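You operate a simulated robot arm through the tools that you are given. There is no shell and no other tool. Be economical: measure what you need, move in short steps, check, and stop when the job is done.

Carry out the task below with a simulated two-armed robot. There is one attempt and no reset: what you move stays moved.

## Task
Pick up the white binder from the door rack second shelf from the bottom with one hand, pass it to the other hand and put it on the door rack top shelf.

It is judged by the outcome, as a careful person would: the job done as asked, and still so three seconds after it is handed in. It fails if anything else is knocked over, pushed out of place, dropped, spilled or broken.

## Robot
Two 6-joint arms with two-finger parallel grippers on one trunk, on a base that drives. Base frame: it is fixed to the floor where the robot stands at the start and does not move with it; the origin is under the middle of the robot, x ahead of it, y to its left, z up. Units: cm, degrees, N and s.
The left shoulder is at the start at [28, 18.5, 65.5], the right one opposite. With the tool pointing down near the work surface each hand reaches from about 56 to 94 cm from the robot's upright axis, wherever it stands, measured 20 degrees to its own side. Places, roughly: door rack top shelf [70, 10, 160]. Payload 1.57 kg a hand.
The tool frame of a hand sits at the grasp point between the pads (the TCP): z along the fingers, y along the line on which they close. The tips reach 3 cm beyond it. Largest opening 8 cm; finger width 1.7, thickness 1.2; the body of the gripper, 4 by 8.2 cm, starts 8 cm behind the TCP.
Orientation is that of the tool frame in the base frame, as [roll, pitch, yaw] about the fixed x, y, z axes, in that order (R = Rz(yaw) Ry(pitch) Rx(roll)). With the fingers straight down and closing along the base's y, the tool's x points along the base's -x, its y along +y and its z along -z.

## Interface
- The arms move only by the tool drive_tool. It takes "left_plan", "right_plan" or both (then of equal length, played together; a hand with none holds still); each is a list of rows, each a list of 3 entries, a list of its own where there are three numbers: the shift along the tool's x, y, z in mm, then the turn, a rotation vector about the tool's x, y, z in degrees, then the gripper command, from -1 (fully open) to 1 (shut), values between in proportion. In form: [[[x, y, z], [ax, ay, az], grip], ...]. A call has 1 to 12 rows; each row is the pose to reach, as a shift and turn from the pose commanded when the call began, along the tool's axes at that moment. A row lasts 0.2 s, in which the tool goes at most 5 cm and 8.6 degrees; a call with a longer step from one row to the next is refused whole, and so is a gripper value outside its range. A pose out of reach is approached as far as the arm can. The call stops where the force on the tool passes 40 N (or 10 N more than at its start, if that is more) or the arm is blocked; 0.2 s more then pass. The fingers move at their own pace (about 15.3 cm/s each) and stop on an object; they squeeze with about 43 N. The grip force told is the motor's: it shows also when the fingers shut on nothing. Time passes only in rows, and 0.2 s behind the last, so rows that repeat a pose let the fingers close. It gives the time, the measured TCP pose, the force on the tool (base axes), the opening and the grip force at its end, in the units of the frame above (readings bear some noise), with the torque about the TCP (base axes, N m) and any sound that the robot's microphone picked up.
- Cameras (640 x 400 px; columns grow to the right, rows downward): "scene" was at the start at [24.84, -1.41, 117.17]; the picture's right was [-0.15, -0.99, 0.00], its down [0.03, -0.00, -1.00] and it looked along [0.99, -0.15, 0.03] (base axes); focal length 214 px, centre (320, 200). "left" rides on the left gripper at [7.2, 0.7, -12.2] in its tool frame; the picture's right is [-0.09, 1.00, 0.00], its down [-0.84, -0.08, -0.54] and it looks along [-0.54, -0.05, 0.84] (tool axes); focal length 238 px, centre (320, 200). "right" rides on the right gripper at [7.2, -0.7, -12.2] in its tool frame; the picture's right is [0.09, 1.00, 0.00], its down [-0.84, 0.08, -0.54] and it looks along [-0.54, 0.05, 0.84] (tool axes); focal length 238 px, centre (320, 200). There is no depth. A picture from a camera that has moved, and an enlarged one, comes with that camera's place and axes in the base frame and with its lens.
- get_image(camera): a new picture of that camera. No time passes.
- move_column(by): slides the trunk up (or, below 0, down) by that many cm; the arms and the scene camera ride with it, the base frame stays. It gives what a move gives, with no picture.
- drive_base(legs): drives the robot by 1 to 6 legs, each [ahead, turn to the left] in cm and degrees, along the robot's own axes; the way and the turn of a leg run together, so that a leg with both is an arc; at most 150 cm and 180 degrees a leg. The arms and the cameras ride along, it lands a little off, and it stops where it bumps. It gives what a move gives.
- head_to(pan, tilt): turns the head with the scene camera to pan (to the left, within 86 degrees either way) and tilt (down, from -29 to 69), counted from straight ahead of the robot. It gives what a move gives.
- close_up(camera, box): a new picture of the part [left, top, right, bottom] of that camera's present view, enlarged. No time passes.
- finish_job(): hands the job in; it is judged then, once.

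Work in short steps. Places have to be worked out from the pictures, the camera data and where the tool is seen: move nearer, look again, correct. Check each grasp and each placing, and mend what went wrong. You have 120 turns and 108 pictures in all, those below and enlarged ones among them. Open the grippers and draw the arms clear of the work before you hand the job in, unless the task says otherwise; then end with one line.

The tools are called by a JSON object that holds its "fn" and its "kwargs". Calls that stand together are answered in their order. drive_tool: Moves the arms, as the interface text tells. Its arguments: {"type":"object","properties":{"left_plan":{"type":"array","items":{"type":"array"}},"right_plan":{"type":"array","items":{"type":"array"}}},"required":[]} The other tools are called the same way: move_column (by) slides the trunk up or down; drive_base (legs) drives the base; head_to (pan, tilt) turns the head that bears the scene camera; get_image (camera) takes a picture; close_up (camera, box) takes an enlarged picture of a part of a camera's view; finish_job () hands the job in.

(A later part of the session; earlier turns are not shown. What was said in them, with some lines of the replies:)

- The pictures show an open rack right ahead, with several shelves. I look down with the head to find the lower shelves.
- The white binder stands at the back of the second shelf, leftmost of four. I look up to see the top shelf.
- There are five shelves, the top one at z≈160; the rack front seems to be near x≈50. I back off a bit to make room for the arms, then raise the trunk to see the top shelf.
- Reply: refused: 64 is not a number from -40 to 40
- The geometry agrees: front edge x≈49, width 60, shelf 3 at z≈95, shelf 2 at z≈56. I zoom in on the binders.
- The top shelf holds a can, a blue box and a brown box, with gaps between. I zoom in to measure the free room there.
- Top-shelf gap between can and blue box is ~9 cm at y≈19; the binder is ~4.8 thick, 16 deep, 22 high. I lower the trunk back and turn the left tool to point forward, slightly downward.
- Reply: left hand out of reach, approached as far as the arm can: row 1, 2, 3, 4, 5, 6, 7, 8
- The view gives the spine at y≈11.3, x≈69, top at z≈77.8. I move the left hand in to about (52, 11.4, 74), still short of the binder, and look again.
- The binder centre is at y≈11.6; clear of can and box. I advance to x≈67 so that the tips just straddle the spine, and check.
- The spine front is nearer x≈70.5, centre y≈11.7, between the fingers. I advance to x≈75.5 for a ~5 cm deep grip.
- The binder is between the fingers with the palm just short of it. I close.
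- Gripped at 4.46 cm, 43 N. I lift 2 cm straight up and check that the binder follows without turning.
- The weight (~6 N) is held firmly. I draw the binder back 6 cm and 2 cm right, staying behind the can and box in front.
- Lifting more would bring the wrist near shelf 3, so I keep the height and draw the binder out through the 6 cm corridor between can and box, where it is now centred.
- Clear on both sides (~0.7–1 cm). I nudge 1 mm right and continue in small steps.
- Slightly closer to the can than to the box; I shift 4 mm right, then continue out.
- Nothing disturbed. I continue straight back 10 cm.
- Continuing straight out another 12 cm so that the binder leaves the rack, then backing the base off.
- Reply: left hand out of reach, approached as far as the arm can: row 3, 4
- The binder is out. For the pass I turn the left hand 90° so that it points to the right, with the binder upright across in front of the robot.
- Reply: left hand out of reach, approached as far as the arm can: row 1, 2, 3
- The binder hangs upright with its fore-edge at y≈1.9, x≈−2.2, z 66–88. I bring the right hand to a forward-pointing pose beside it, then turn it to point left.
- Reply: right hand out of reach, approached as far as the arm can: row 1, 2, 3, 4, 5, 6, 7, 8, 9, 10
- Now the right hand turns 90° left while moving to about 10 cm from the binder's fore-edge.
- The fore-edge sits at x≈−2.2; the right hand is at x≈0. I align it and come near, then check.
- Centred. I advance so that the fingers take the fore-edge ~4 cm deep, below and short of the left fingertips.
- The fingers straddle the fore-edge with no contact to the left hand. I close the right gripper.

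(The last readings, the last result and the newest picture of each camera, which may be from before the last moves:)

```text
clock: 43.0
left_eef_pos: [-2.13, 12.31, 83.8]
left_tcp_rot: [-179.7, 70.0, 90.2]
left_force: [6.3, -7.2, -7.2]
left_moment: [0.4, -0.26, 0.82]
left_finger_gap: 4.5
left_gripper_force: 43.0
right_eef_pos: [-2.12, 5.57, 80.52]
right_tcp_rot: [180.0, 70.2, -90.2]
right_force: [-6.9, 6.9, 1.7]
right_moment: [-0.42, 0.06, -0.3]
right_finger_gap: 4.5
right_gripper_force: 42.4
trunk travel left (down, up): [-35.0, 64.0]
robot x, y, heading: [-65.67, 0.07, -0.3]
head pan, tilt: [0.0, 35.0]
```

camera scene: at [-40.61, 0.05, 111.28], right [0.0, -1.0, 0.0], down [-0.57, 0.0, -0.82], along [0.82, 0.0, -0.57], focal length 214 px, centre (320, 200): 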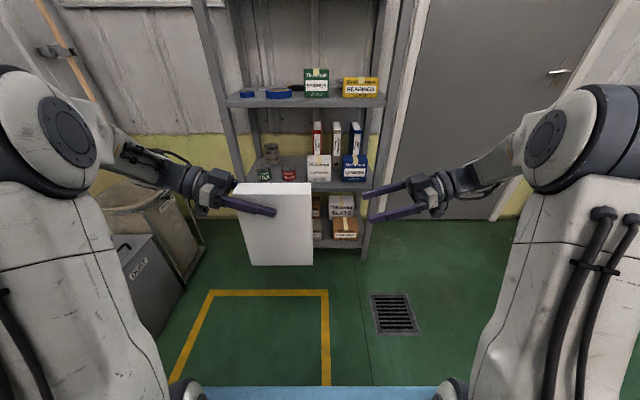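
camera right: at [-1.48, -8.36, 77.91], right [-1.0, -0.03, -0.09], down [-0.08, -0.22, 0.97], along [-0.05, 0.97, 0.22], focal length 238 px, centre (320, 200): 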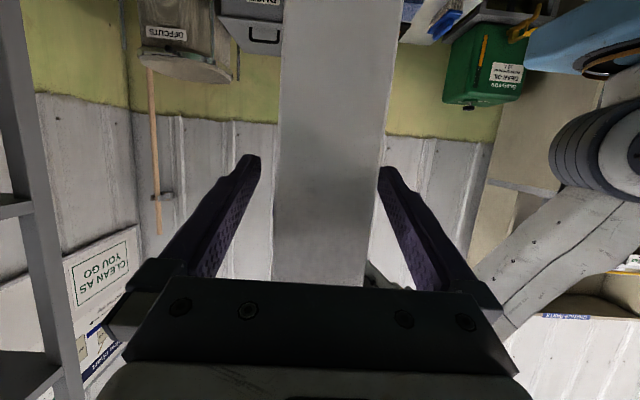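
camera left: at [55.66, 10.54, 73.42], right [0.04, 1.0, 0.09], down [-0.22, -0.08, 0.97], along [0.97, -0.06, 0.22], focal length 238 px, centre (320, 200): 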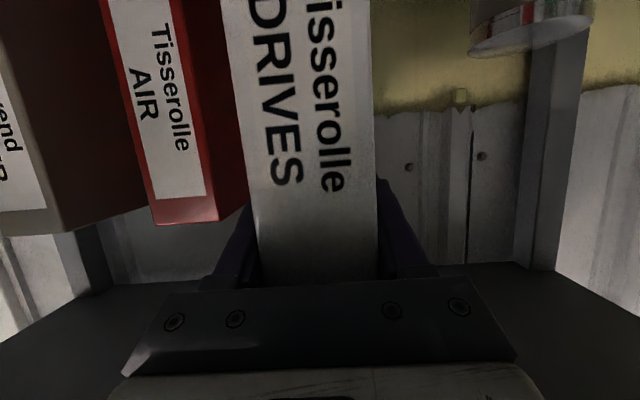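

Right grip is on at 4.5 cm, 42 N. I open the left gripper and watch that the right hand carries the weight.

{"fn": "drive_tool", "kwargs": {"left_plan": [[[0, 0, 0], [0, 0, 0], 0], [[0, 0, 0], [0, 0, 0], -1], [[0, 0, 0], [0, 0, 0], -1]], "right_plan": [[[0, 0, 0], [0, 0, 0], 1], [[0, 0, 0], [0, 0, 0], 1], [[0, 0, 0], [0, 0, 0], 1]]}}

{"fn": "close_up", "kwargs": {"camera": "scene", "box": [180, 140, 460, 316]}}

```text
clock: 43.8
left_eef_pos: [-2.23, 12.25, 83.95]
left_tcp_rot: [-179.5, 69.9, 90.1]
left_force: [0.8, 0.6, 0.1]
left_moment: [-0.01, -0.01, -0.01]
left_finger_gap: 8.01
left_gripper_force: 0.1
right_eef_pos: [-2.08, 5.54, 80.58]
right_tcp_rot: [180.0, 70.0, -90.2]
right_force: [0.3, 0.4, 0.0]
right_moment: [-0.24, 0.01, 0.01]
right_finger_gap: 4.5
right_gripper_force: 42.9
trunk travel left (down, up): [-35.0, 64.0]
robot x, y, heading: [-65.68, 0.33, -0.5]
head pan, tilt: [0.0, 35.0]
```

```text
2.27 times, centred on (320, 228) of scene
camera zoom: at [-40.61, 0.05, 111.28], right [0.0, -1.0, 0.0], down [-0.57, 0.0, -0.82], along [0.82, 0.0, -0.57], focal length 487 px, centre (320, 136)
```

zoom: 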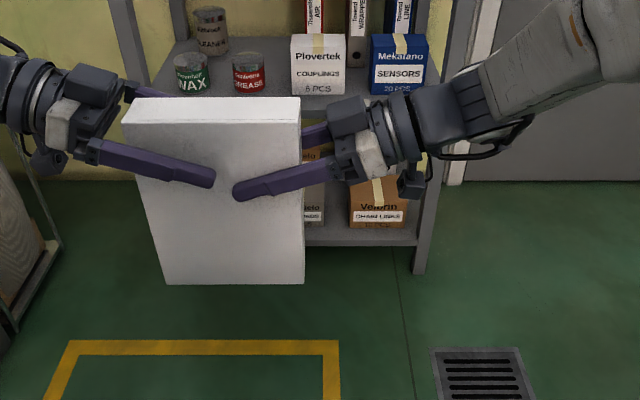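

The binder stays with the right hand. I withdraw the left hand backwards along its fingers.

{"fn": "drive_tool", "kwargs": {"left_plan": [[[0, 0, -30], [0, 0, 0], -1], [[0, 0, -60], [0, 0, 0], -1], [[0, 0, -90], [0, 0, 0], -1], [[0, 0, -120], [0, 0, 0], -1], [[0, 0, -150], [0, 0, 0], -1]]}}

{"fn": "get_image", "kwargs": {"camera": "scene"}}

```text
clock: 45.0
left_eef_pos: [-2.03, 25.87, 89.07]
left_tcp_rot: [-179.8, 69.8, 90.1]
left_force: [0.4, 0.3, -0.4]
left_moment: [0.03, -0.02, -0.01]
left_finger_gap: 7.98
left_gripper_force: 0.0
left hand out of reach, approached as far as the arm can: row 5
right_eef_pos: [-2.1, 5.55, 80.56]
right_tcp_rot: [-180.0, 69.9, -90.2]
right_force: [-0.3, 0.0, -0.7]
right_moment: [-0.19, 0.04, -0.01]
right_finger_gap: 4.47
right_gripper_force: 43.7
trunk travel left (down, up): [-35.0, 64.0]
robot x, y, heading: [-65.53, 0.12, -0.2]
head pan, tilt: [0.0, 35.0]
```

```text
74 pictures are left
camera scene: at [-40.61, 0.04, 111.28], right [0.0, -1.0, 0.0], down [-0.57, 0.0, -0.82], along [0.82, 0.0, -0.57], focal length 214 px, centre (320, 200)
```

scene: 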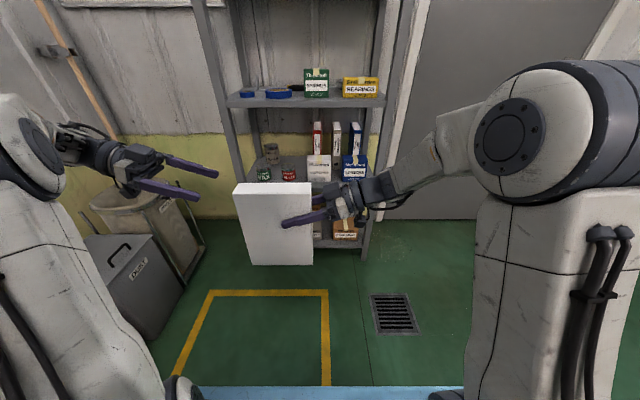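

Handover done. I fold the left hand away (fingers down, higher and nearer to the robot).

{"fn": "drive_tool", "kwargs": {"left_plan": [[[-13, -11, -5], [0, 7.8, 0], -1], [[-26, -22, -9], [0, 15.6, 0], -1], [[-39, -33, -14], [0, 23.4, 0], -1], [[-52, -44, -18], [0, 31.2, 0], -1], [[-65, -55, -23], [0, 39, 0], -1], [[-78, -66, -27], [0, 46.8, 0], -1], [[-91, -77, -32], [0, 54.6, 0], -1], [[-104, -88, -36], [0, 62.4, 0], -1], [[-113, -100, -41], [0, 70, 0], -1], [[-113, -100, -41], [0, 70, 0], -1]]}}

{"fn": "get_image", "kwargs": {"camera": "scene"}}

```text
clock: 47.2
left_eef_pos: [-11.98, 26.18, 102.6]
left_tcp_rot: [173.1, 12.9, 89.0]
left_force: [0.0, 0.4, -0.5]
left_moment: [0.04, 0.01, -0.02]
left_finger_gap: 7.96
left_gripper_force: 0.1
left hand out of reach, approached as far as the arm can: row 7, 8, 9, 10
right_eef_pos: [-2.11, 5.63, 80.59]
right_tcp_rot: [180.0, 70.1, -90.2]
right_force: [0.2, -0.7, 0.4]
right_moment: [-0.25, 0.02, -0.03]
right_finger_gap: 4.51
right_gripper_force: 43.0
trunk travel left (down, up): [-35.0, 64.0]
robot x, y, heading: [-65.7, -0.07, -0.1]
head pan, tilt: [0.0, 35.0]
```

```text
73 pictures are left
camera scene: at [-40.6, 0.05, 111.28], right [0.0, -1.0, 0.0], down [-0.57, 0.0, -0.82], along [0.82, 0.0, -0.57], focal length 214 px, centre (320, 200)
```

scene: 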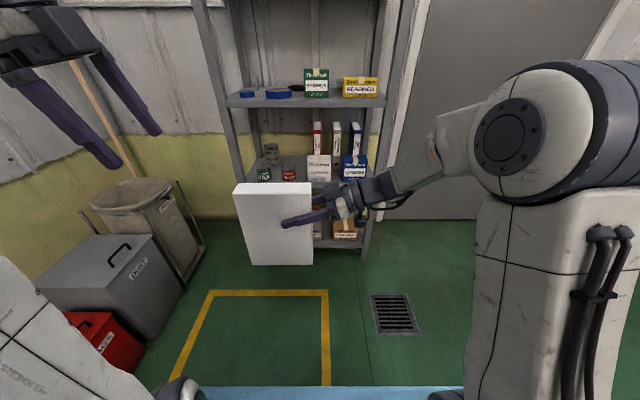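

The left hand is out of the way. I turn the right hand with the binder to point forward.

{"fn": "drive_tool", "kwargs": {"right_plan": [[[2, -11, -14], [7.69, 0, 2.8], 1], [[4, -21, -29], [15.38, 0, 5.6], 1], [[5, -32, -43], [23.07, 0, 8.4], 1], [[7, -42, -58], [30.76, 0, 11.2], 1], [[9, -53, -72], [38.45, 0, 14.0], 1], [[11, -63, -87], [46.14, 0, 16.8], 1], [[13, -74, -101], [53.83, 0, 19.6], 1], [[15, -84, -116], [61.52, 0, 22.4], 1], [[16, -95, -130], [69.2, 0, 25.2], 1], [[18, -106, -145], [76.9, 0, 28.0], 1], [[20, -116, -159], [84.6, 0, 30.8], 1], [[20, -116, -159], [84.6, 0, 30.8], 1]]}}

{"fn": "get_image", "kwargs": {"camera": "scene"}}

{"fn": "get_image", "kwargs": {"camera": "right"}}

```text
clock: 49.8
left_eef_pos: [-11.95, 26.09, 102.64]
left_tcp_rot: [173.0, 12.8, 89.1]
left_force: [-0.3, 0.0, -0.5]
left_moment: [0.03, -0.01, -0.01]
left_finger_gap: 7.99
left_gripper_force: 0.0
right_eef_pos: [8.86, -19.65, 82.93]
right_tcp_rot: [178.6, 69.7, -179.0]
right_force: [0.0, -0.4, -5.7]
right_moment: [0.0, 0.22, 0.0]
right_finger_gap: 4.49
right_gripper_force: 43.4
right hand out of reach, approached as far as the arm can: row 9, 10, 11, 12
trunk travel left (down, up): [-35.0, 64.0]
robot x, y, heading: [-65.45, 0.37, -0.1]
head pan, tilt: [0.0, 35.0]
```

```text
72 pictures are left
camera scene: at [-40.61, 0.04, 111.28], right [0.0, -1.0, 0.0], down [-0.57, 0.0, -0.82], along [0.82, 0.0, -0.57], focal length 214 px, centre (320, 200)
```

scene: 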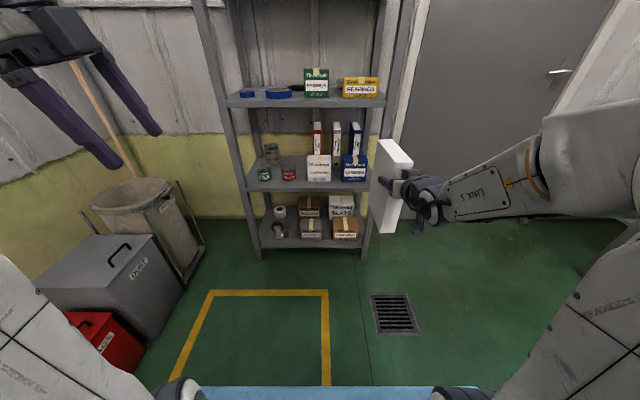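

```text
71 pictures are left
camera right: at [-4.95, -20.87, 80.26], right [-0.07, 0.99, -0.08], down [-0.22, 0.06, 0.97], along [0.97, 0.09, 0.21], focal length 238 px, centre (320, 200)
```

right: 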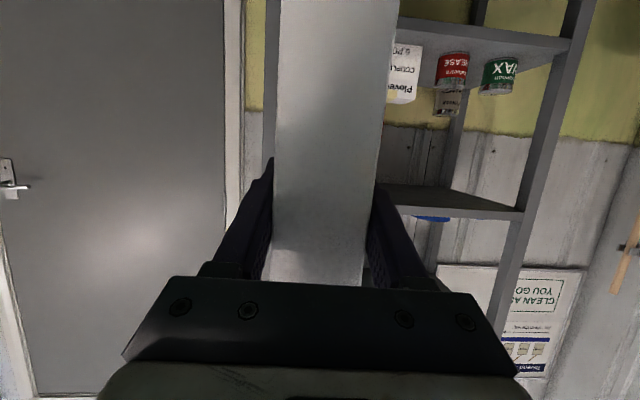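

The binder points forward in the right hand. I raise the trunk fully, then test the arm pose needed for the top shelf while still away from the rack.

{"fn": "move_column", "kwargs": {"by": 40}}

{"fn": "move_column", "kwargs": {"by": 24}}

{"fn": "drive_tool", "kwargs": {"right_plan": [[[-36, 0, -5], [0, 0, 0], 1], [[-72, 0, -10], [0, 0, 0], 1], [[-108, 0, -15], [0, 0, 0], 1], [[-144, 0, -20], [0, 0, 0], 1], [[-180, 0, -25], [0, 0, 0], 1], [[-216, 0, -30], [0, 0, 0], 1], [[-252, 0, -40], [0, 0, 0], 1], [[-288, 0, -50], [0, 0, 0], 1], [[-310, 0, -60], [0, 0, 0], 1]]}}

{"fn": "head_to", "kwargs": {"pan": 0, "tilt": 10}}

{"fn": "get_image", "kwargs": {"camera": "scene"}}

```text
clock: 53.6
left_eef_pos: [-11.91, 26.08, 142.61]
left_tcp_rot: [173.0, 12.7, 89.0]
left_force: [0.1, -0.5, -0.8]
left_moment: [0.0, 0.01, 0.03]
left_finger_gap: 8.0
left_gripper_force: 0.0
right_eef_pos: [8.93, -19.56, 122.77]
right_tcp_rot: [178.5, 69.7, -179.2]
right_force: [-0.9, 0.3, -4.5]
right_moment: [-0.02, 0.22, 0.0]
right_finger_gap: 4.47
right_gripper_force: 43.4
trunk travel left (down, up): [-75.0, 24.0]
robot x, y, heading: [-65.27, 0.18, -0.5]
head pan, tilt: [0.0, 35.0]
```

```text
clock: 56.1
left_eef_pos: [-12.03, 26.1, 166.58]
left_tcp_rot: [173.1, 12.8, 89.1]
left_force: [-0.4, -0.4, -0.8]
left_moment: [0.02, 0.01, 0.0]
left_finger_gap: 7.98
left_gripper_force: 0.0
right_eef_pos: [8.88, -19.54, 146.8]
right_tcp_rot: [178.6, 69.7, -179.0]
right_force: [-0.5, 0.0, -5.6]
right_moment: [-0.02, 0.25, 0.03]
right_finger_gap: 4.5
right_gripper_force: 43.0
trunk travel left (down, up): [-99.0, 0.0]
robot x, y, heading: [-65.68, 0.25, -0.3]
head pan, tilt: [0.0, 35.0]
```

```text
clock: 58.1
left_eef_pos: [-11.83, 26.1, 166.58]
left_tcp_rot: [173.0, 12.8, 89.0]
left_force: [-0.5, 0.9, 0.7]
left_moment: [0.05, 0.04, 0.01]
left_finger_gap: 7.97
left_gripper_force: 0.1
right_eef_pos: [14.23, -19.57, 177.76]
right_tcp_rot: [178.6, 69.6, -179.1]
right_force: [-0.1, -1.0, -5.7]
right_moment: [0.01, 0.24, -0.01]
right_finger_gap: 4.51
right_gripper_force: 43.2
trunk travel left (down, up): [-99.0, 0.0]
robot x, y, heading: [-65.71, 0.3, 0.0]
head pan, tilt: [0.0, 35.0]
```

```text
clock: 59.0
left_eef_pos: [-11.9, 26.15, 166.65]
left_tcp_rot: [173.0, 12.8, 89.0]
left_force: [-0.4, -0.4, 1.0]
left_moment: [-0.02, 0.01, 0.02]
left_finger_gap: 8.0
left_gripper_force: 0.1
right_eef_pos: [14.05, -19.54, 177.9]
right_tcp_rot: [178.6, 69.7, -179.1]
right_force: [-0.5, 0.4, -5.5]
right_moment: [-0.01, 0.22, 0.0]
right_finger_gap: 4.49
right_gripper_force: 43.1
trunk travel left (down, up): [-99.0, 0.0]
robot x, y, heading: [-65.39, 0.21, -0.4]
head pan, tilt: [0.0, 10.0]
```

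```text
70 pictures are left
camera scene: at [-40.1, 0.04, 179.28], right [0.0, -1.0, 0.0], down [-0.17, 0.0, -0.98], along [0.98, 0.0, -0.17], focal length 214 px, centre (320, 200)
```

scene: 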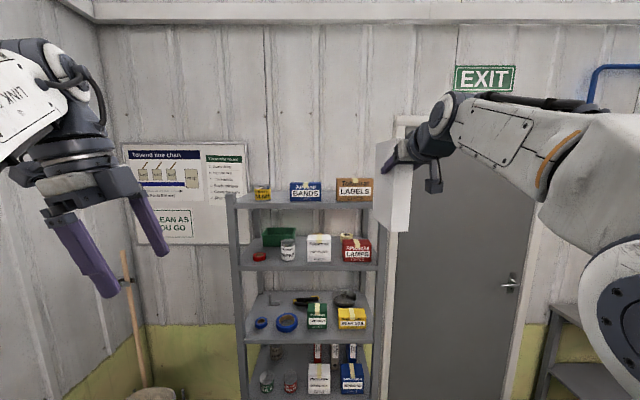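

That height is reachable. I test here, in free space, how far forward and inward the arm can reach at this height.

{"fn": "drive_tool", "kwargs": {"right_plan": [[[-9, 18, 24], [0, 0, 0], 1], [[-17, 36, 47], [0, 0, 0], 1], [[-26, 54, 71], [0, 0, 0], 1], [[-34, 70, 94], [0, 0, 0], 1]]}}

```text
clock: 60.0
left_eef_pos: [-11.86, 26.01, 166.5]
left_tcp_rot: [173.0, 12.7, 89.0]
left_force: [-0.1, -0.1, 0.1]
left_moment: [0.02, -0.01, 0.02]
left_finger_gap: 7.99
left_gripper_force: 0.0
right_eef_pos: [23.71, -12.26, 177.73]
right_tcp_rot: [178.6, 69.6, -179.1]
right_force: [0.1, -0.2, -5.1]
right_moment: [0.0, 0.24, -0.01]
right_finger_gap: 4.47
right_gripper_force: 43.2
trunk travel left (down, up): [-99.0, 0.0]
robot x, y, heading: [-65.46, -0.27, -0.3]
head pan, tilt: [0.0, 10.0]
```

Reached easily. I try a further 8 cm inward.

{"fn": "drive_tool", "kwargs": {"right_plan": [[[0, 27, 0], [0, 0, 0], 1], [[0, 54, 0], [0, 0, 0], 1], [[0, 80, 0], [0, 0, 0], 1]]}}

```text
clock: 60.8
left_eef_pos: [-11.85, 26.15, 166.57]
left_tcp_rot: [173.0, 12.8, 89.1]
left_force: [0.8, -0.6, 0.3]
left_moment: [-0.03, 0.0, 0.01]
left_finger_gap: 7.99
left_gripper_force: 0.0
right_eef_pos: [23.47, -4.28, 177.87]
right_tcp_rot: [178.7, 69.5, -179.0]
right_force: [-0.3, -0.2, -4.5]
right_moment: [-0.02, 0.27, 0.03]
right_finger_gap: 4.49
right_gripper_force: 42.8
trunk travel left (down, up): [-99.0, 0.0]
robot x, y, heading: [-65.44, 0.3, -0.1]
head pan, tilt: [0.0, 10.0]
```

The arm reaches at least robot (89, −4). I retract 10 cm, then shift the base ~20 cm left with a turn–drive–turn so the hand lines up with the gap at y≈19.

{"fn": "drive_tool", "kwargs": {"right_plan": [[[9, 0, -24], [0, 0, 0], 1], [[17, 0, -47], [0, 0, 0], 1], [[26, 0, -71], [0, 0, 0], 1], [[34, 0, -94], [0, 0, 0], 1]]}}

{"fn": "drive_base", "kwargs": {"legs": [[0, 60], [24, 0], [0, -60]]}}

{"fn": "get_image", "kwargs": {"camera": "scene"}}

```text
clock: 61.8
left_eef_pos: [-11.85, 26.11, 166.7]
left_tcp_rot: [173.0, 12.7, 89.0]
left_force: [0.6, -0.2, 0.8]
left_moment: [0.0, 0.02, 0.01]
left_finger_gap: 8.0
left_gripper_force: 0.1
right_eef_pos: [17.77, -3.67, 181.68]
right_tcp_rot: [178.7, 69.4, -179.2]
right_force: [0.2, -0.4, -5.0]
right_moment: [0.0, 0.22, 0.0]
right_finger_gap: 4.48
right_gripper_force: 42.7
right hand out of reach, approached as far as the arm can: row 1, 2, 3, 4
trunk travel left (down, up): [-99.0, 0.0]
robot x, y, heading: [-65.2, 0.15, -0.1]
head pan, tilt: [0.0, 10.0]
```

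```text
clock: 68.9
left_eef_pos: [0.96, 45.25, 166.71]
left_tcp_rot: [173.0, 12.8, 87.6]
left_force: [-0.8, -0.4, 0.5]
left_moment: [-0.02, 0.02, -0.02]
left_finger_gap: 8.01
left_gripper_force: 0.0
right_eef_pos: [29.86, 14.8, 181.71]
right_tcp_rot: [178.6, 69.6, 179.3]
right_force: [-0.4, 0.5, -5.5]
right_moment: [0.0, 0.25, 0.01]
right_finger_gap: 4.47
right_gripper_force: 43.2
trunk travel left (down, up): [-99.0, 0.0]
robot x, y, heading: [-53.23, 20.57, -1.8]
head pan, tilt: [0.0, 10.0]
```

```text
69 pictures are left
camera scene: at [-27.92, 20.01, 179.29], right [-0.03, -1.0, 0.0], down [-0.17, 0.01, -0.98], along [0.98, -0.03, -0.17], focal length 214 px, centre (320, 200)
```

scene: 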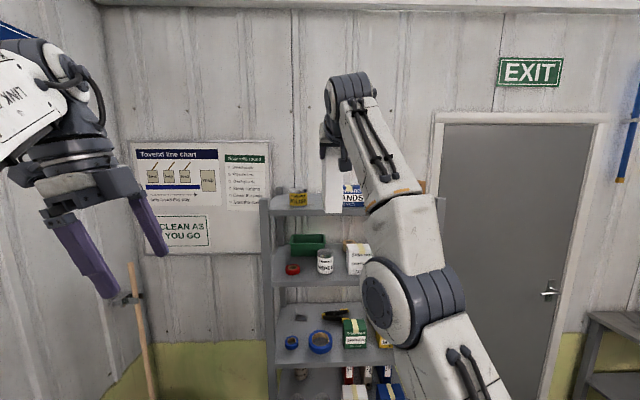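

Base is at (−53, 20.6), the binder bottom ~7 cm above the shelf level. I drive 14 cm forward (correcting the heading), stopping with the binder just over the shelf's front strip.

{"fn": "drive_base", "kwargs": {"legs": [[13, 1.8]]}}

{"fn": "get_image", "kwargs": {"camera": "scene"}}

{"fn": "get_image", "kwargs": {"camera": "right"}}

{"fn": "get_image", "kwargs": {"camera": "left"}}

```text
clock: 70.2
left_eef_pos: [13.27, 47.14, 166.54]
left_tcp_rot: [172.9, 12.8, 89.4]
left_force: [0.3, 0.3, -0.5]
left_moment: [0.01, 0.02, 0.04]
left_finger_gap: 8.0
left_gripper_force: 0.1
right_eef_pos: [43.17, 17.45, 181.48]
right_tcp_rot: [178.7, 69.4, -178.5]
right_force: [0.5, -0.3, -5.8]
right_moment: [0.01, 0.26, 0.04]
right_finger_gap: 4.5
right_gripper_force: 42.6
trunk travel left (down, up): [-99.0, 0.0]
robot x, y, heading: [-39.99, 20.52, 0.2]
head pan, tilt: [0.0, 10.0]
```

```text
68 pictures are left
camera scene: at [-14.68, 20.73, 179.27], right [0.0, -1.0, 0.0], down [-0.17, 0.0, -0.98], along [0.98, 0.0, -0.17], focal length 214 px, centre (320, 200)
```

scene: 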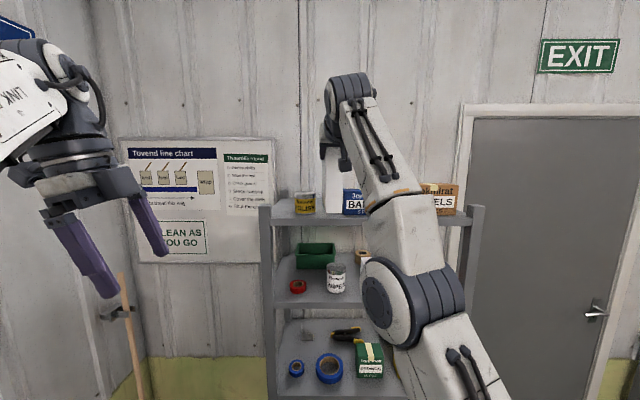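

```text
67 pictures are left
camera right: at [29.36, 16.12, 179.04], right [-0.08, 0.99, -0.08], down [-0.22, 0.06, 0.97], along [0.97, 0.09, 0.21], focal length 238 px, centre (320, 200)
```

right: 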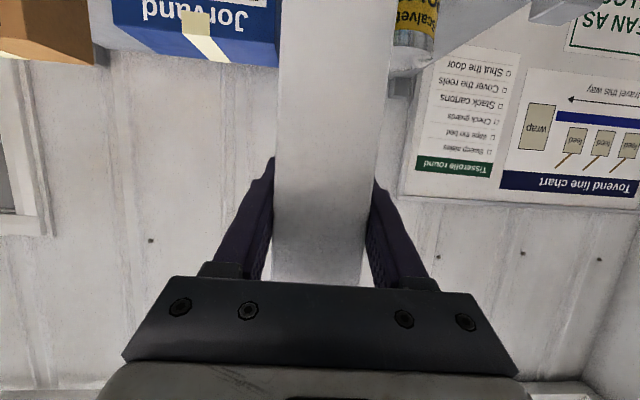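

```text
66 pictures are left
camera left: at [12.43, 56.74, 176.96], right [0.99, -0.07, 0.14], down [-0.15, -0.7, 0.7], along [0.05, -0.71, -0.7], focal length 238 px, centre (320, 200)
```

left: 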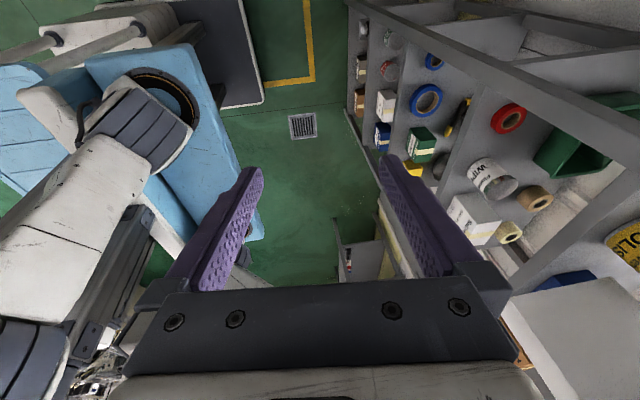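

I zoom in on the shelf region to measure the gap against the binder.

{"fn": "close_up", "kwargs": {"camera": "scene", "box": [260, 140, 420, 240]}}

```text
4.00 times, centred on (340, 190) of scene
camera zoom: at [-14.68, 20.73, 179.27], right [0.0, -1.0, 0.0], down [-0.17, 0.0, -0.98], along [0.98, 0.0, -0.17], focal length 858 px, centre (240, 240)
```

zoom: 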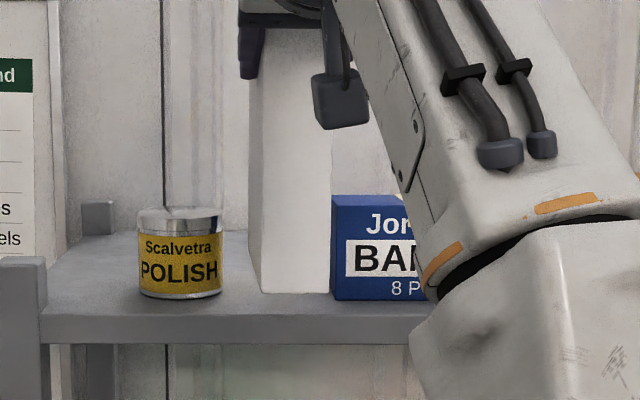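

The gap (can edge y≈22.5, box edge y≈12.2) is centred on y≈17.4, right where the binder is. I straighten the 3° yaw, and extend to x≈54.5 at TCP height 179.

{"fn": "drive_tool", "kwargs": {"right_plan": [[[0, 0, 0], [2.8, -0.6, 0.5], 1], [[-4, -2, 29], [2.8, -0.6, 0.5], 1], [[-8, -3, 58], [2.8, -0.6, 0.5], 1], [[-11, -5, 86], [2.8, -0.6, 0.5], 1], [[-15, -6, 115], [2.8, -0.6, 0.5], 1]]}}

{"fn": "close_up", "kwargs": {"camera": "scene", "box": [260, 140, 420, 240]}}

{"fn": "get_image", "kwargs": {"camera": "right"}}

```text
clock: 71.4
left_eef_pos: [12.87, 47.06, 166.77]
left_tcp_rot: [173.0, 12.8, 89.6]
left_force: [0.2, -0.1, 0.3]
left_moment: [0.0, 0.01, -0.01]
left_finger_gap: 8.02
left_gripper_force: 0.2
right_eef_pos: [50.29, 17.0, 176.86]
right_tcp_rot: [179.3, 71.8, 179.4]
right_force: [-7.1, 5.1, 33.2]
right_moment: [-0.21, -0.49, 0.49]
right_finger_gap: 4.46
right_gripper_force: 43.4
right hand out of reach, approached as far as the arm can: row 2, 3, 4, 5
trunk travel left (down, up): [-99.0, 0.0]
robot x, y, heading: [-39.8, 20.67, 0.2]
head pan, tilt: [0.0, 10.0]
```

```text
4.00 times, centred on (340, 190) of scene
camera zoom: at [-15.09, 20.81, 179.44], right [0.0, -1.0, 0.0], down [-0.17, 0.0, -0.99], along [0.99, 0.0, -0.17], focal length 858 px, centre (240, 240)
```

zoom: 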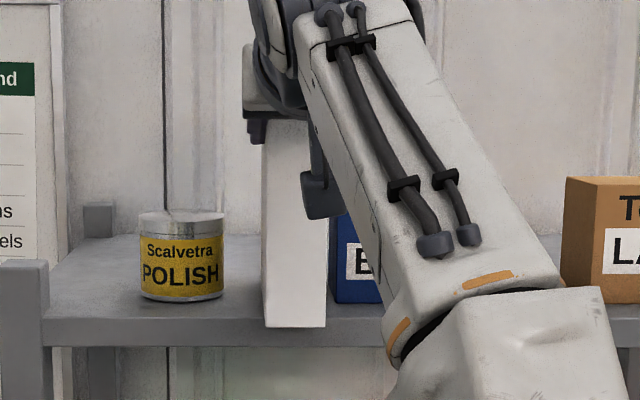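

```text
63 pictures are left
camera right: at [36.6, 16.18, 173.81], right [-0.03, 1.0, -0.08], down [-0.25, 0.07, 0.96], along [0.97, 0.05, 0.25], focal length 238 px, centre (320, 200)
```

right: 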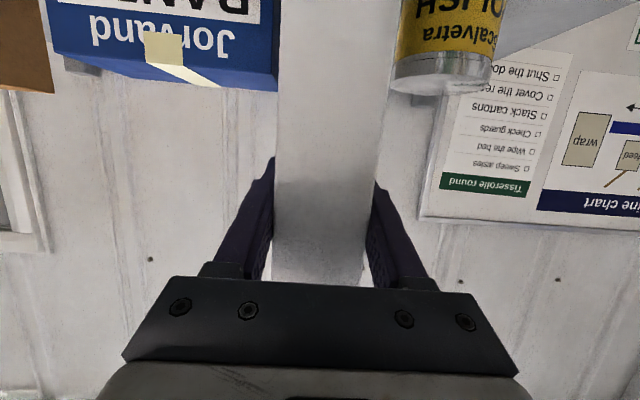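

The reach limit brought the binder gently down on the shelf front (so shelf z≈162), but overhanging ~3 cm. I lift 2 cm again and bring the base forward for the rest.

{"fn": "drive_tool", "kwargs": {"right_plan": [[[-9, 0, -8], [0, 0, 0], 1], [[-18, 0, -17], [0, 0, 0], 1], [[-18, 0, -17], [0, 0, 0], 1]]}}

{"fn": "close_up", "kwargs": {"camera": "scene", "box": [260, 140, 420, 240]}}

```text
clock: 72.2
left_eef_pos: [13.3, 46.96, 166.6]
left_tcp_rot: [173.0, 12.9, 89.5]
left_force: [-0.3, 0.0, -0.1]
left_moment: [0.03, -0.02, 0.0]
left_finger_gap: 8.0
left_gripper_force: 0.1
right_eef_pos: [50.03, 16.76, 176.51]
right_tcp_rot: [-179.7, 70.0, -179.9]
right_force: [2.9, 1.1, 3.6]
right_moment: [0.28, -1.45, 0.02]
right_finger_gap: 4.51
right_gripper_force: 43.3
right hand out of reach, approached as far as the arm can: row 1, 2, 3
trunk travel left (down, up): [-99.0, 0.0]
robot x, y, heading: [-40.34, 20.63, 0.3]
head pan, tilt: [0.0, 10.0]
```

```text
4.00 times, centred on (340, 190) of scene
camera zoom: at [-14.79, 20.72, 179.28], right [0.0, -1.0, 0.0], down [-0.17, 0.0, -0.98], along [0.98, 0.0, -0.17], focal length 858 px, centre (240, 240)
```

zoom: 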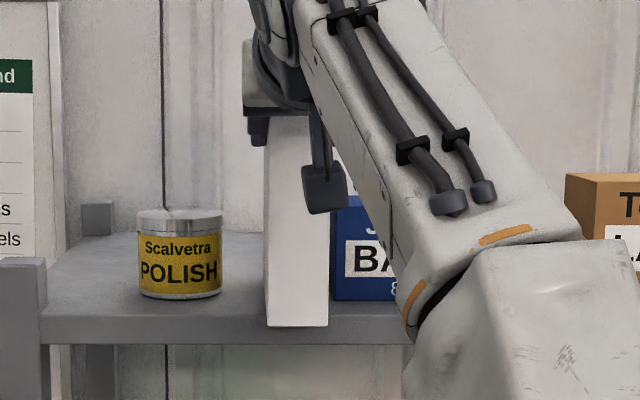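

It did not rise because of the reach limit. I move up and back a bit instead (−5 cm, +3 cm), into the arm's range.

{"fn": "drive_tool", "kwargs": {"right_plan": [[[-10, 0, -20], [0, 0, 0], 1], [[-15, 0, -40], [0, 0, 0], 1], [[-11, 0, -58], [0, 0, 0], 1], [[-11, 0, -58], [0, 0, 0], 1]]}}

{"fn": "close_up", "kwargs": {"camera": "scene", "box": [260, 140, 420, 240]}}

```text
clock: 73.2
left_eef_pos: [13.21, 47.01, 166.62]
left_tcp_rot: [173.0, 12.8, 89.6]
left_force: [0.4, -0.2, -0.2]
left_moment: [0.0, 0.02, -0.03]
left_finger_gap: 8.0
left_gripper_force: 0.0
right_eef_pos: [45.27, 16.78, 180.18]
right_tcp_rot: [-179.7, 69.9, -179.9]
right_force: [-0.1, 0.5, -6.4]
right_moment: [0.02, 0.23, 0.04]
right_finger_gap: 4.49
right_gripper_force: 42.8
right hand out of reach, approached as far as the arm can: row 3, 4
trunk travel left (down, up): [-99.0, 0.0]
robot x, y, heading: [-40.02, 20.65, 0.2]
head pan, tilt: [0.0, 10.0]
```

```text
4.00 times, centred on (340, 190) of scene
camera zoom: at [-14.71, 20.74, 179.28], right [0.0, -1.0, 0.0], down [-0.17, 0.0, -0.98], along [0.98, 0.0, -0.17], focal length 858 px, centre (240, 240)
```

zoom: 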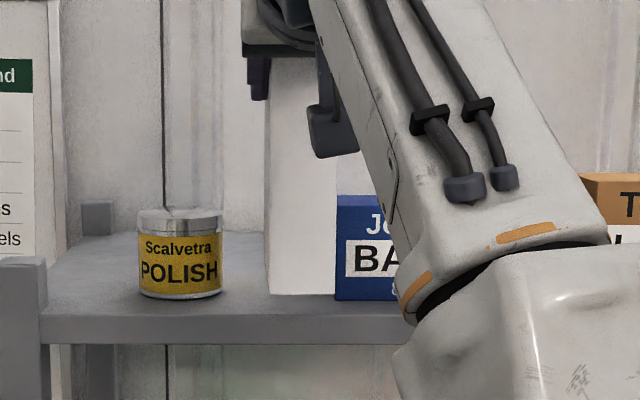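

Free again at (45.3, 16.8, 180.2). I shift 4 mm left and drive the base 9 cm forward to bring the binder into the gap.

{"fn": "drive_tool", "kwargs": {"right_plan": [[[0, 5, 0], [0, 0, 0], 1]]}}

{"fn": "drive_base", "kwargs": {"legs": [[9.5, 0]]}}

{"fn": "close_up", "kwargs": {"camera": "scene", "box": [260, 140, 420, 240]}}

{"fn": "get_image", "kwargs": {"camera": "right"}}

```text
clock: 73.6
left_eef_pos: [13.21, 47.15, 166.65]
left_tcp_rot: [172.9, 12.8, 89.5]
left_force: [0.8, 0.8, -0.1]
left_moment: [0.0, -0.01, 0.01]
left_finger_gap: 8.0
left_gripper_force: 0.0
right_eef_pos: [45.14, 17.29, 180.16]
right_tcp_rot: [-179.9, 70.0, -179.9]
right_force: [-0.1, -0.6, -4.9]
right_moment: [0.02, 0.26, -0.02]
right_finger_gap: 4.52
right_gripper_force: 43.0
trunk travel left (down, up): [-99.0, 0.0]
robot x, y, heading: [-40.02, 20.59, 0.1]
head pan, tilt: [0.0, 10.0]
```

```text
clock: 74.8
left_eef_pos: [22.84, 47.04, 166.72]
left_tcp_rot: [173.1, 12.7, 89.5]
left_force: [0.0, 0.2, -0.3]
left_moment: [0.01, 0.01, -0.01]
left_finger_gap: 7.99
left_gripper_force: 0.1
right_eef_pos: [54.88, 17.19, 180.12]
right_tcp_rot: [-179.7, 70.0, -180.0]
right_force: [0.4, -0.5, -5.8]
right_moment: [-0.01, 0.25, -0.05]
right_finger_gap: 4.47
right_gripper_force: 43.1
trunk travel left (down, up): [-99.0, 0.0]
robot x, y, heading: [-30.7, 20.67, -0.1]
head pan, tilt: [0.0, 10.0]
```

```text
4.00 times, centred on (340, 190) of scene
camera zoom: at [-5.21, 20.73, 179.26], right [0.0, -1.0, 0.0], down [-0.17, 0.0, -0.98], along [0.98, 0.0, -0.17], focal length 858 px, centre (240, 240)
```

zoom: 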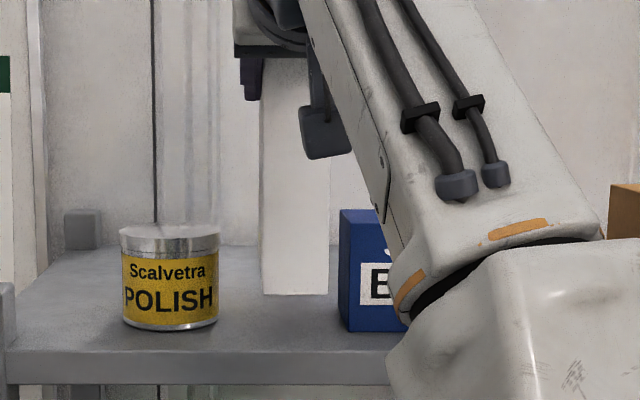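

```text
59 pictures are left
camera right: at [40.89, 16.52, 177.44], right [-0.03, 1.0, -0.09], down [-0.22, 0.08, 0.97], along [0.97, 0.05, 0.22], focal length 238 px, centre (320, 200)
```

right: 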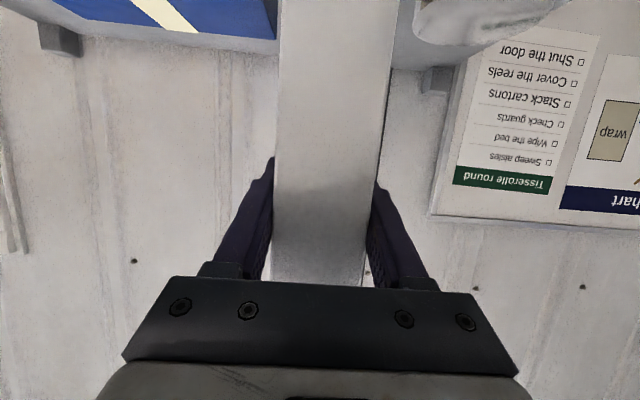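

The binder is over its spot between can and box. I lower 2.3 cm and read the force.

{"fn": "drive_tool", "kwargs": {"right_plan": [[[11, 0, 4], [0, 0, 0], 1], [[22, 0, 8], [0, 0, 0], 1], [[22, 0, 8], [0, 0, 0], 1]]}}

{"fn": "close_up", "kwargs": {"camera": "scene", "box": [260, 140, 420, 240]}}

```text
clock: 75.5
left_eef_pos: [22.62, 47.03, 166.57]
left_tcp_rot: [173.0, 12.8, 89.3]
left_force: [0.8, -0.2, 0.7]
left_moment: [-0.03, -0.03, -0.03]
left_finger_gap: 8.01
left_gripper_force: 0.1
right_eef_pos: [55.6, 17.65, 179.16]
right_tcp_rot: [-179.7, 69.9, -179.9]
right_force: [-0.2, 0.1, -5.9]
right_moment: [-0.02, 0.22, 0.02]
right_finger_gap: 4.5
right_gripper_force: 43.0
right hand out of reach, approached as far as the arm can: row 1, 2, 3
trunk travel left (down, up): [-99.0, 0.0]
robot x, y, heading: [-30.44, 20.4, 0.1]
head pan, tilt: [0.0, 10.0]
```

```text
4.00 times, centred on (340, 190) of scene
camera zoom: at [-5.35, 20.72, 179.3], right [0.0, -1.0, 0.0], down [-0.17, 0.0, -0.98], along [0.98, 0.0, -0.17], focal length 858 px, centre (240, 240)
```

zoom: 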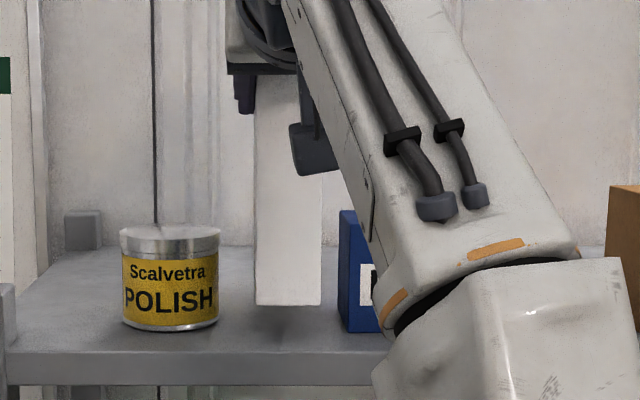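

The arm is at an inner reach limit, so I lower with the trunk instead, in small steps.

{"fn": "move_column", "kwargs": {"by": -1.7}}

{"fn": "close_up", "kwargs": {"camera": "scene", "box": [260, 140, 420, 240]}}

```text
clock: 76.2
left_eef_pos: [22.85, 46.92, 164.88]
left_tcp_rot: [173.1, 12.8, 89.4]
left_force: [-0.9, 0.6, -0.2]
left_moment: [0.02, 0.03, 0.01]
left_finger_gap: 8.0
left_gripper_force: 0.0
right_eef_pos: [55.47, 17.62, 177.47]
right_tcp_rot: [-179.7, 69.9, -179.9]
right_force: [-0.3, -0.1, -5.2]
right_moment: [0.02, 0.2, 0.01]
right_finger_gap: 4.5
right_gripper_force: 43.1
trunk travel left (down, up): [-97.3, 1.7]
robot x, y, heading: [-30.39, 20.76, 0.2]
head pan, tilt: [0.0, 10.0]
```

```text
4.00 times, centred on (340, 190) of scene
camera zoom: at [-5.35, 20.72, 177.59], right [0.0, -1.0, 0.0], down [-0.17, 0.0, -0.98], along [0.98, 0.0, -0.17], focal length 858 px, centre (240, 240)
```

zoom: 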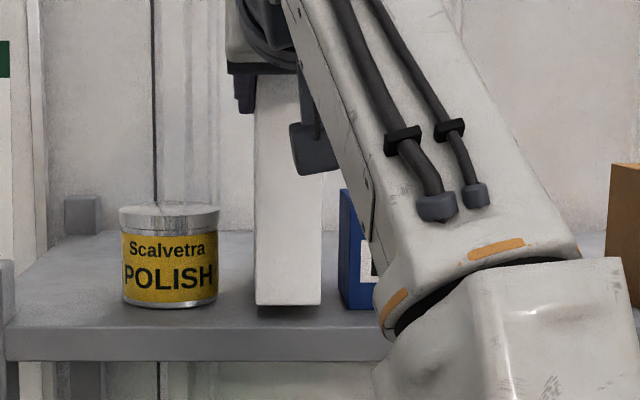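

Just above the shelf (~0.5 cm), weight still on the hand. I lower further in small steps.

{"fn": "move_column", "kwargs": {"by": -0.5}}

```text
clock: 76.7
left_eef_pos: [22.67, 46.96, 164.46]
left_tcp_rot: [173.0, 12.8, 89.4]
left_force: [0.4, 1.0, 0.5]
left_moment: [-0.03, -0.04, 0.03]
left_finger_gap: 8.0
left_gripper_force: 0.0
right_eef_pos: [55.52, 17.63, 177.05]
right_tcp_rot: [-179.8, 69.9, -179.9]
right_force: [-0.4, 0.4, -5.1]
right_moment: [0.02, 0.25, 0.0]
right_finger_gap: 4.49
right_gripper_force: 43.1
trunk travel left (down, up): [-96.8, 2.2]
robot x, y, heading: [-30.75, 20.95, -0.1]
head pan, tilt: [0.0, 10.0]
```

{"fn": "move_column", "kwargs": {"by": -0.5}}

```text
clock: 77.3
left_eef_pos: [22.54, 47.01, 163.93]
left_tcp_rot: [173.0, 12.8, 89.4]
left_force: [-1.4, 0.1, -1.1]
left_moment: [0.01, -0.01, -0.02]
left_finger_gap: 7.99
left_gripper_force: 0.1
right_eef_pos: [55.65, 17.6, 176.54]
right_tcp_rot: [-179.7, 69.9, -179.9]
right_force: [1.7, 0.4, -2.9]
right_moment: [0.1, 0.22, -0.01]
right_finger_gap: 4.51
right_gripper_force: 42.1
trunk travel left (down, up): [-96.3, 2.7]
robot x, y, heading: [-30.19, 21.14, 0.0]
head pan, tilt: [0.0, 10.0]
```

The force now drops (−5 → −3 N): first contact. A further 2 mm, then I check how it sits.

{"fn": "move_column", "kwargs": {"by": -0.2}}

{"fn": "close_up", "kwargs": {"camera": "scene", "box": [260, 140, 420, 240]}}

{"fn": "get_image", "kwargs": {"camera": "left"}}

```text
clock: 77.8
left_eef_pos: [22.64, 46.98, 163.7]
left_tcp_rot: [173.0, 12.8, 89.4]
left_force: [-0.1, -0.4, -1.0]
left_moment: [0.03, -0.01, -0.02]
left_finger_gap: 8.02
left_gripper_force: 0.0
right_eef_pos: [55.5, 17.58, 176.62]
right_tcp_rot: [-179.9, 70.3, 179.9]
right_force: [3.9, 0.2, 10.7]
right_moment: [-0.01, 0.13, 0.03]
right_finger_gap: 4.49
right_gripper_force: 43.2
trunk travel left (down, up): [-96.1, 2.9]
robot x, y, heading: [-30.84, 20.84, 0.2]
head pan, tilt: [0.0, 10.0]
```

```text
4.00 times, centred on (340, 190) of scene
camera zoom: at [-5.36, 20.73, 176.42], right [0.0, -1.0, 0.0], down [-0.17, 0.0, -0.98], along [0.98, 0.0, -0.17], focal length 858 px, centre (240, 240)
```

zoom: 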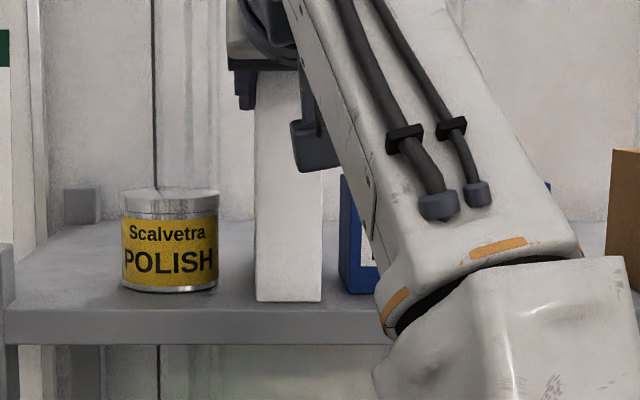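

```text
55 pictures are left
camera left: at [21.8, 56.72, 174.11], right [0.99, -0.07, 0.14], down [-0.15, -0.7, 0.7], along [0.05, -0.71, -0.7], focal length 238 px, centre (320, 200)
```

left: 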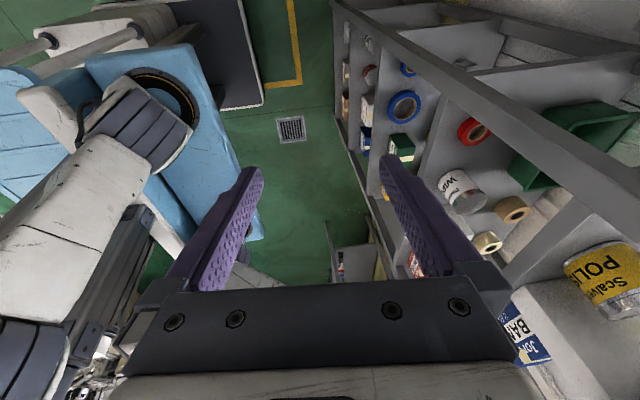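

The binder stands on the shelf, fully behind the front edge, clear of can and box. I open gradually.

{"fn": "drive_tool", "kwargs": {"right_plan": [[[0, 0, 0], [0, 0, 0], -0.2], [[0, 0, 0], [0, 0, 0], -0.4], [[0, 0, 0], [0, 0, 0], -0.7], [[0, 0, 0], [0, 0, 0], -0.7], [[0, 0, 0], [0, 0, 0], -0.7]]}}

{"fn": "close_up", "kwargs": {"camera": "scene", "box": [260, 140, 420, 240]}}

{"fn": "get_image", "kwargs": {"camera": "right"}}

```text
clock: 79.0
left_eef_pos: [22.7, 46.94, 163.72]
left_tcp_rot: [173.0, 12.8, 89.4]
left_force: [-0.5, 0.3, -0.2]
left_moment: [-0.02, -0.01, 0.02]
left_finger_gap: 8.0
left_gripper_force: 0.0
right_eef_pos: [55.4, 17.57, 176.49]
right_tcp_rot: [-179.8, 70.0, -179.9]
right_force: [0.5, 0.3, 0.5]
right_moment: [0.01, 0.0, 0.01]
right_finger_gap: 6.81
right_gripper_force: 0.2
trunk travel left (down, up): [-96.1, 2.9]
robot x, y, heading: [-31.18, 20.6, -0.1]
head pan, tilt: [0.0, 10.0]
```

```text
4.00 times, centred on (340, 190) of scene
camera zoom: at [-5.36, 20.72, 176.4], right [0.0, -1.0, 0.0], down [-0.17, 0.0, -0.98], along [0.98, 0.0, -0.17], focal length 858 px, centre (240, 240)
```

zoom: 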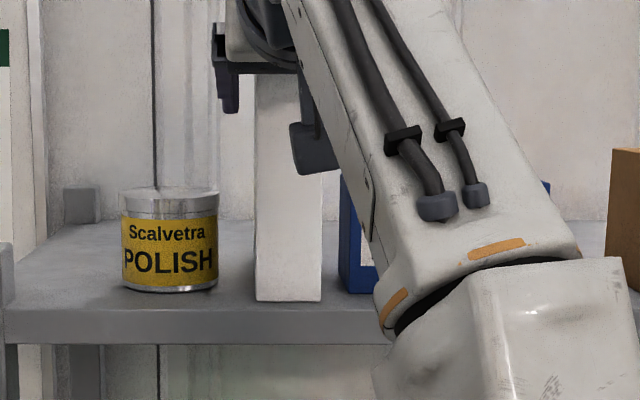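

```text
53 pictures are left
camera right: at [41.62, 16.93, 173.72], right [-0.03, 1.0, -0.09], down [-0.22, 0.08, 0.97], along [0.97, 0.05, 0.22], focal length 238 px, centre (320, 200)
```

right: 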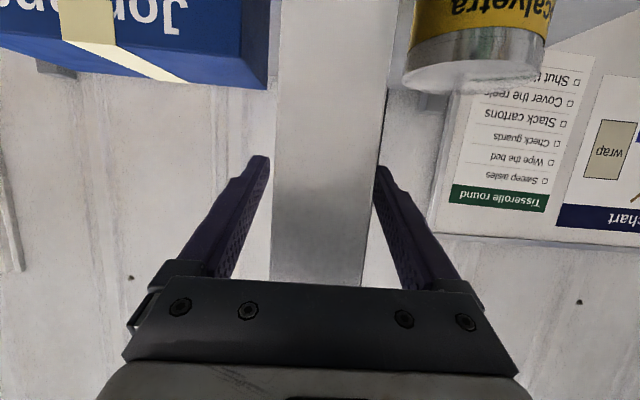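

Stable and free. I open fully and check finger clearance before retreating.

{"fn": "drive_tool", "kwargs": {"right_plan": [[[0, 0, 0], [0, 0, 0], -1], [[0, 0, 0], [0, 0, 0], -1]]}}

{"fn": "get_image", "kwargs": {"camera": "right"}}

```text
clock: 79.6
left_eef_pos: [22.58, 46.81, 163.82]
left_tcp_rot: [173.0, 12.8, 89.3]
left_force: [0.0, -0.2, -0.2]
left_moment: [-0.04, 0.0, 0.0]
left_finger_gap: 8.0
left_gripper_force: 0.0
right_eef_pos: [55.61, 17.6, 176.27]
right_tcp_rot: [-179.7, 69.9, -179.9]
right_force: [0.0, -0.6, 0.7]
right_moment: [0.03, -0.01, 0.01]
right_finger_gap: 7.99
right_gripper_force: 0.1
trunk travel left (down, up): [-96.1, 2.9]
robot x, y, heading: [-30.65, 20.36, -0.0]
head pan, tilt: [0.0, 10.0]
```

```text
52 pictures are left
camera right: at [41.63, 16.93, 173.72], right [-0.03, 1.0, -0.09], down [-0.22, 0.08, 0.97], along [0.97, 0.05, 0.22], focal length 238 px, centre (320, 200)
```

right: 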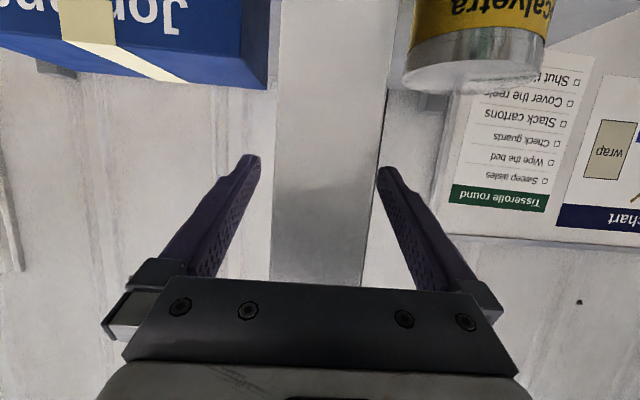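

Both fingers are clear of the binder. I back the base straight out.

{"fn": "drive_base", "kwargs": {"legs": [[-30, 0]]}}

{"fn": "get_image", "kwargs": {"camera": "scene"}}

{"fn": "get_image", "kwargs": {"camera": "right"}}

```text
clock: 81.6
left_eef_pos: [-7.07, 46.86, 163.72]
left_tcp_rot: [173.0, 12.8, 89.5]
left_force: [-0.4, 0.3, 0.6]
left_moment: [0.0, -0.02, -0.01]
left_finger_gap: 7.99
left_gripper_force: 0.1
right_eef_pos: [25.68, 17.51, 176.38]
right_tcp_rot: [-179.7, 70.0, -179.9]
right_force: [0.3, 0.7, -0.4]
right_moment: [-0.01, -0.01, 0.0]
right_finger_gap: 7.99
right_gripper_force: 0.1
trunk travel left (down, up): [-96.1, 2.9]
robot x, y, heading: [-60.46, 20.48, 0.3]
head pan, tilt: [0.0, 10.0]
```

```text
51 pictures are left
camera scene: at [-35.06, 20.64, 176.41], right [0.0, -1.0, 0.0], down [-0.17, 0.0, -0.98], along [0.98, 0.0, -0.17], focal length 214 px, centre (320, 200)
```

scene: 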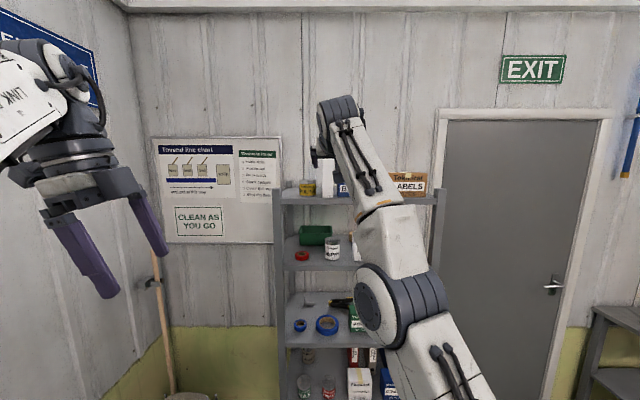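

```text
50 pictures are left
camera right: at [11.91, 16.8, 173.74], right [-0.03, 1.0, -0.09], down [-0.22, 0.08, 0.97], along [0.97, 0.05, 0.22], focal length 238 px, centre (320, 200)
```

right: 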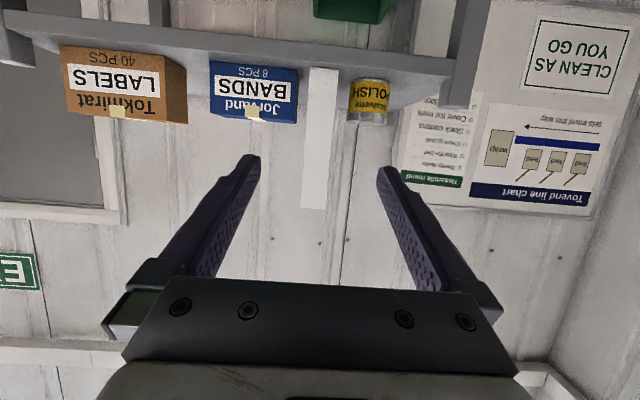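

The binder stands upright on the top shelf between can and blue box, nothing else has moved, and both grippers are open and clear. I hand in.

{"fn": "finish_job", "kwargs": {}}

```text
The job is handed in.
```

The white binder is on the top shelf of the door rack: I picked it up with the left hand, passed it to the right, and stood it upright between the polish can and the blue box. The last pictures showed nothing else out of place.
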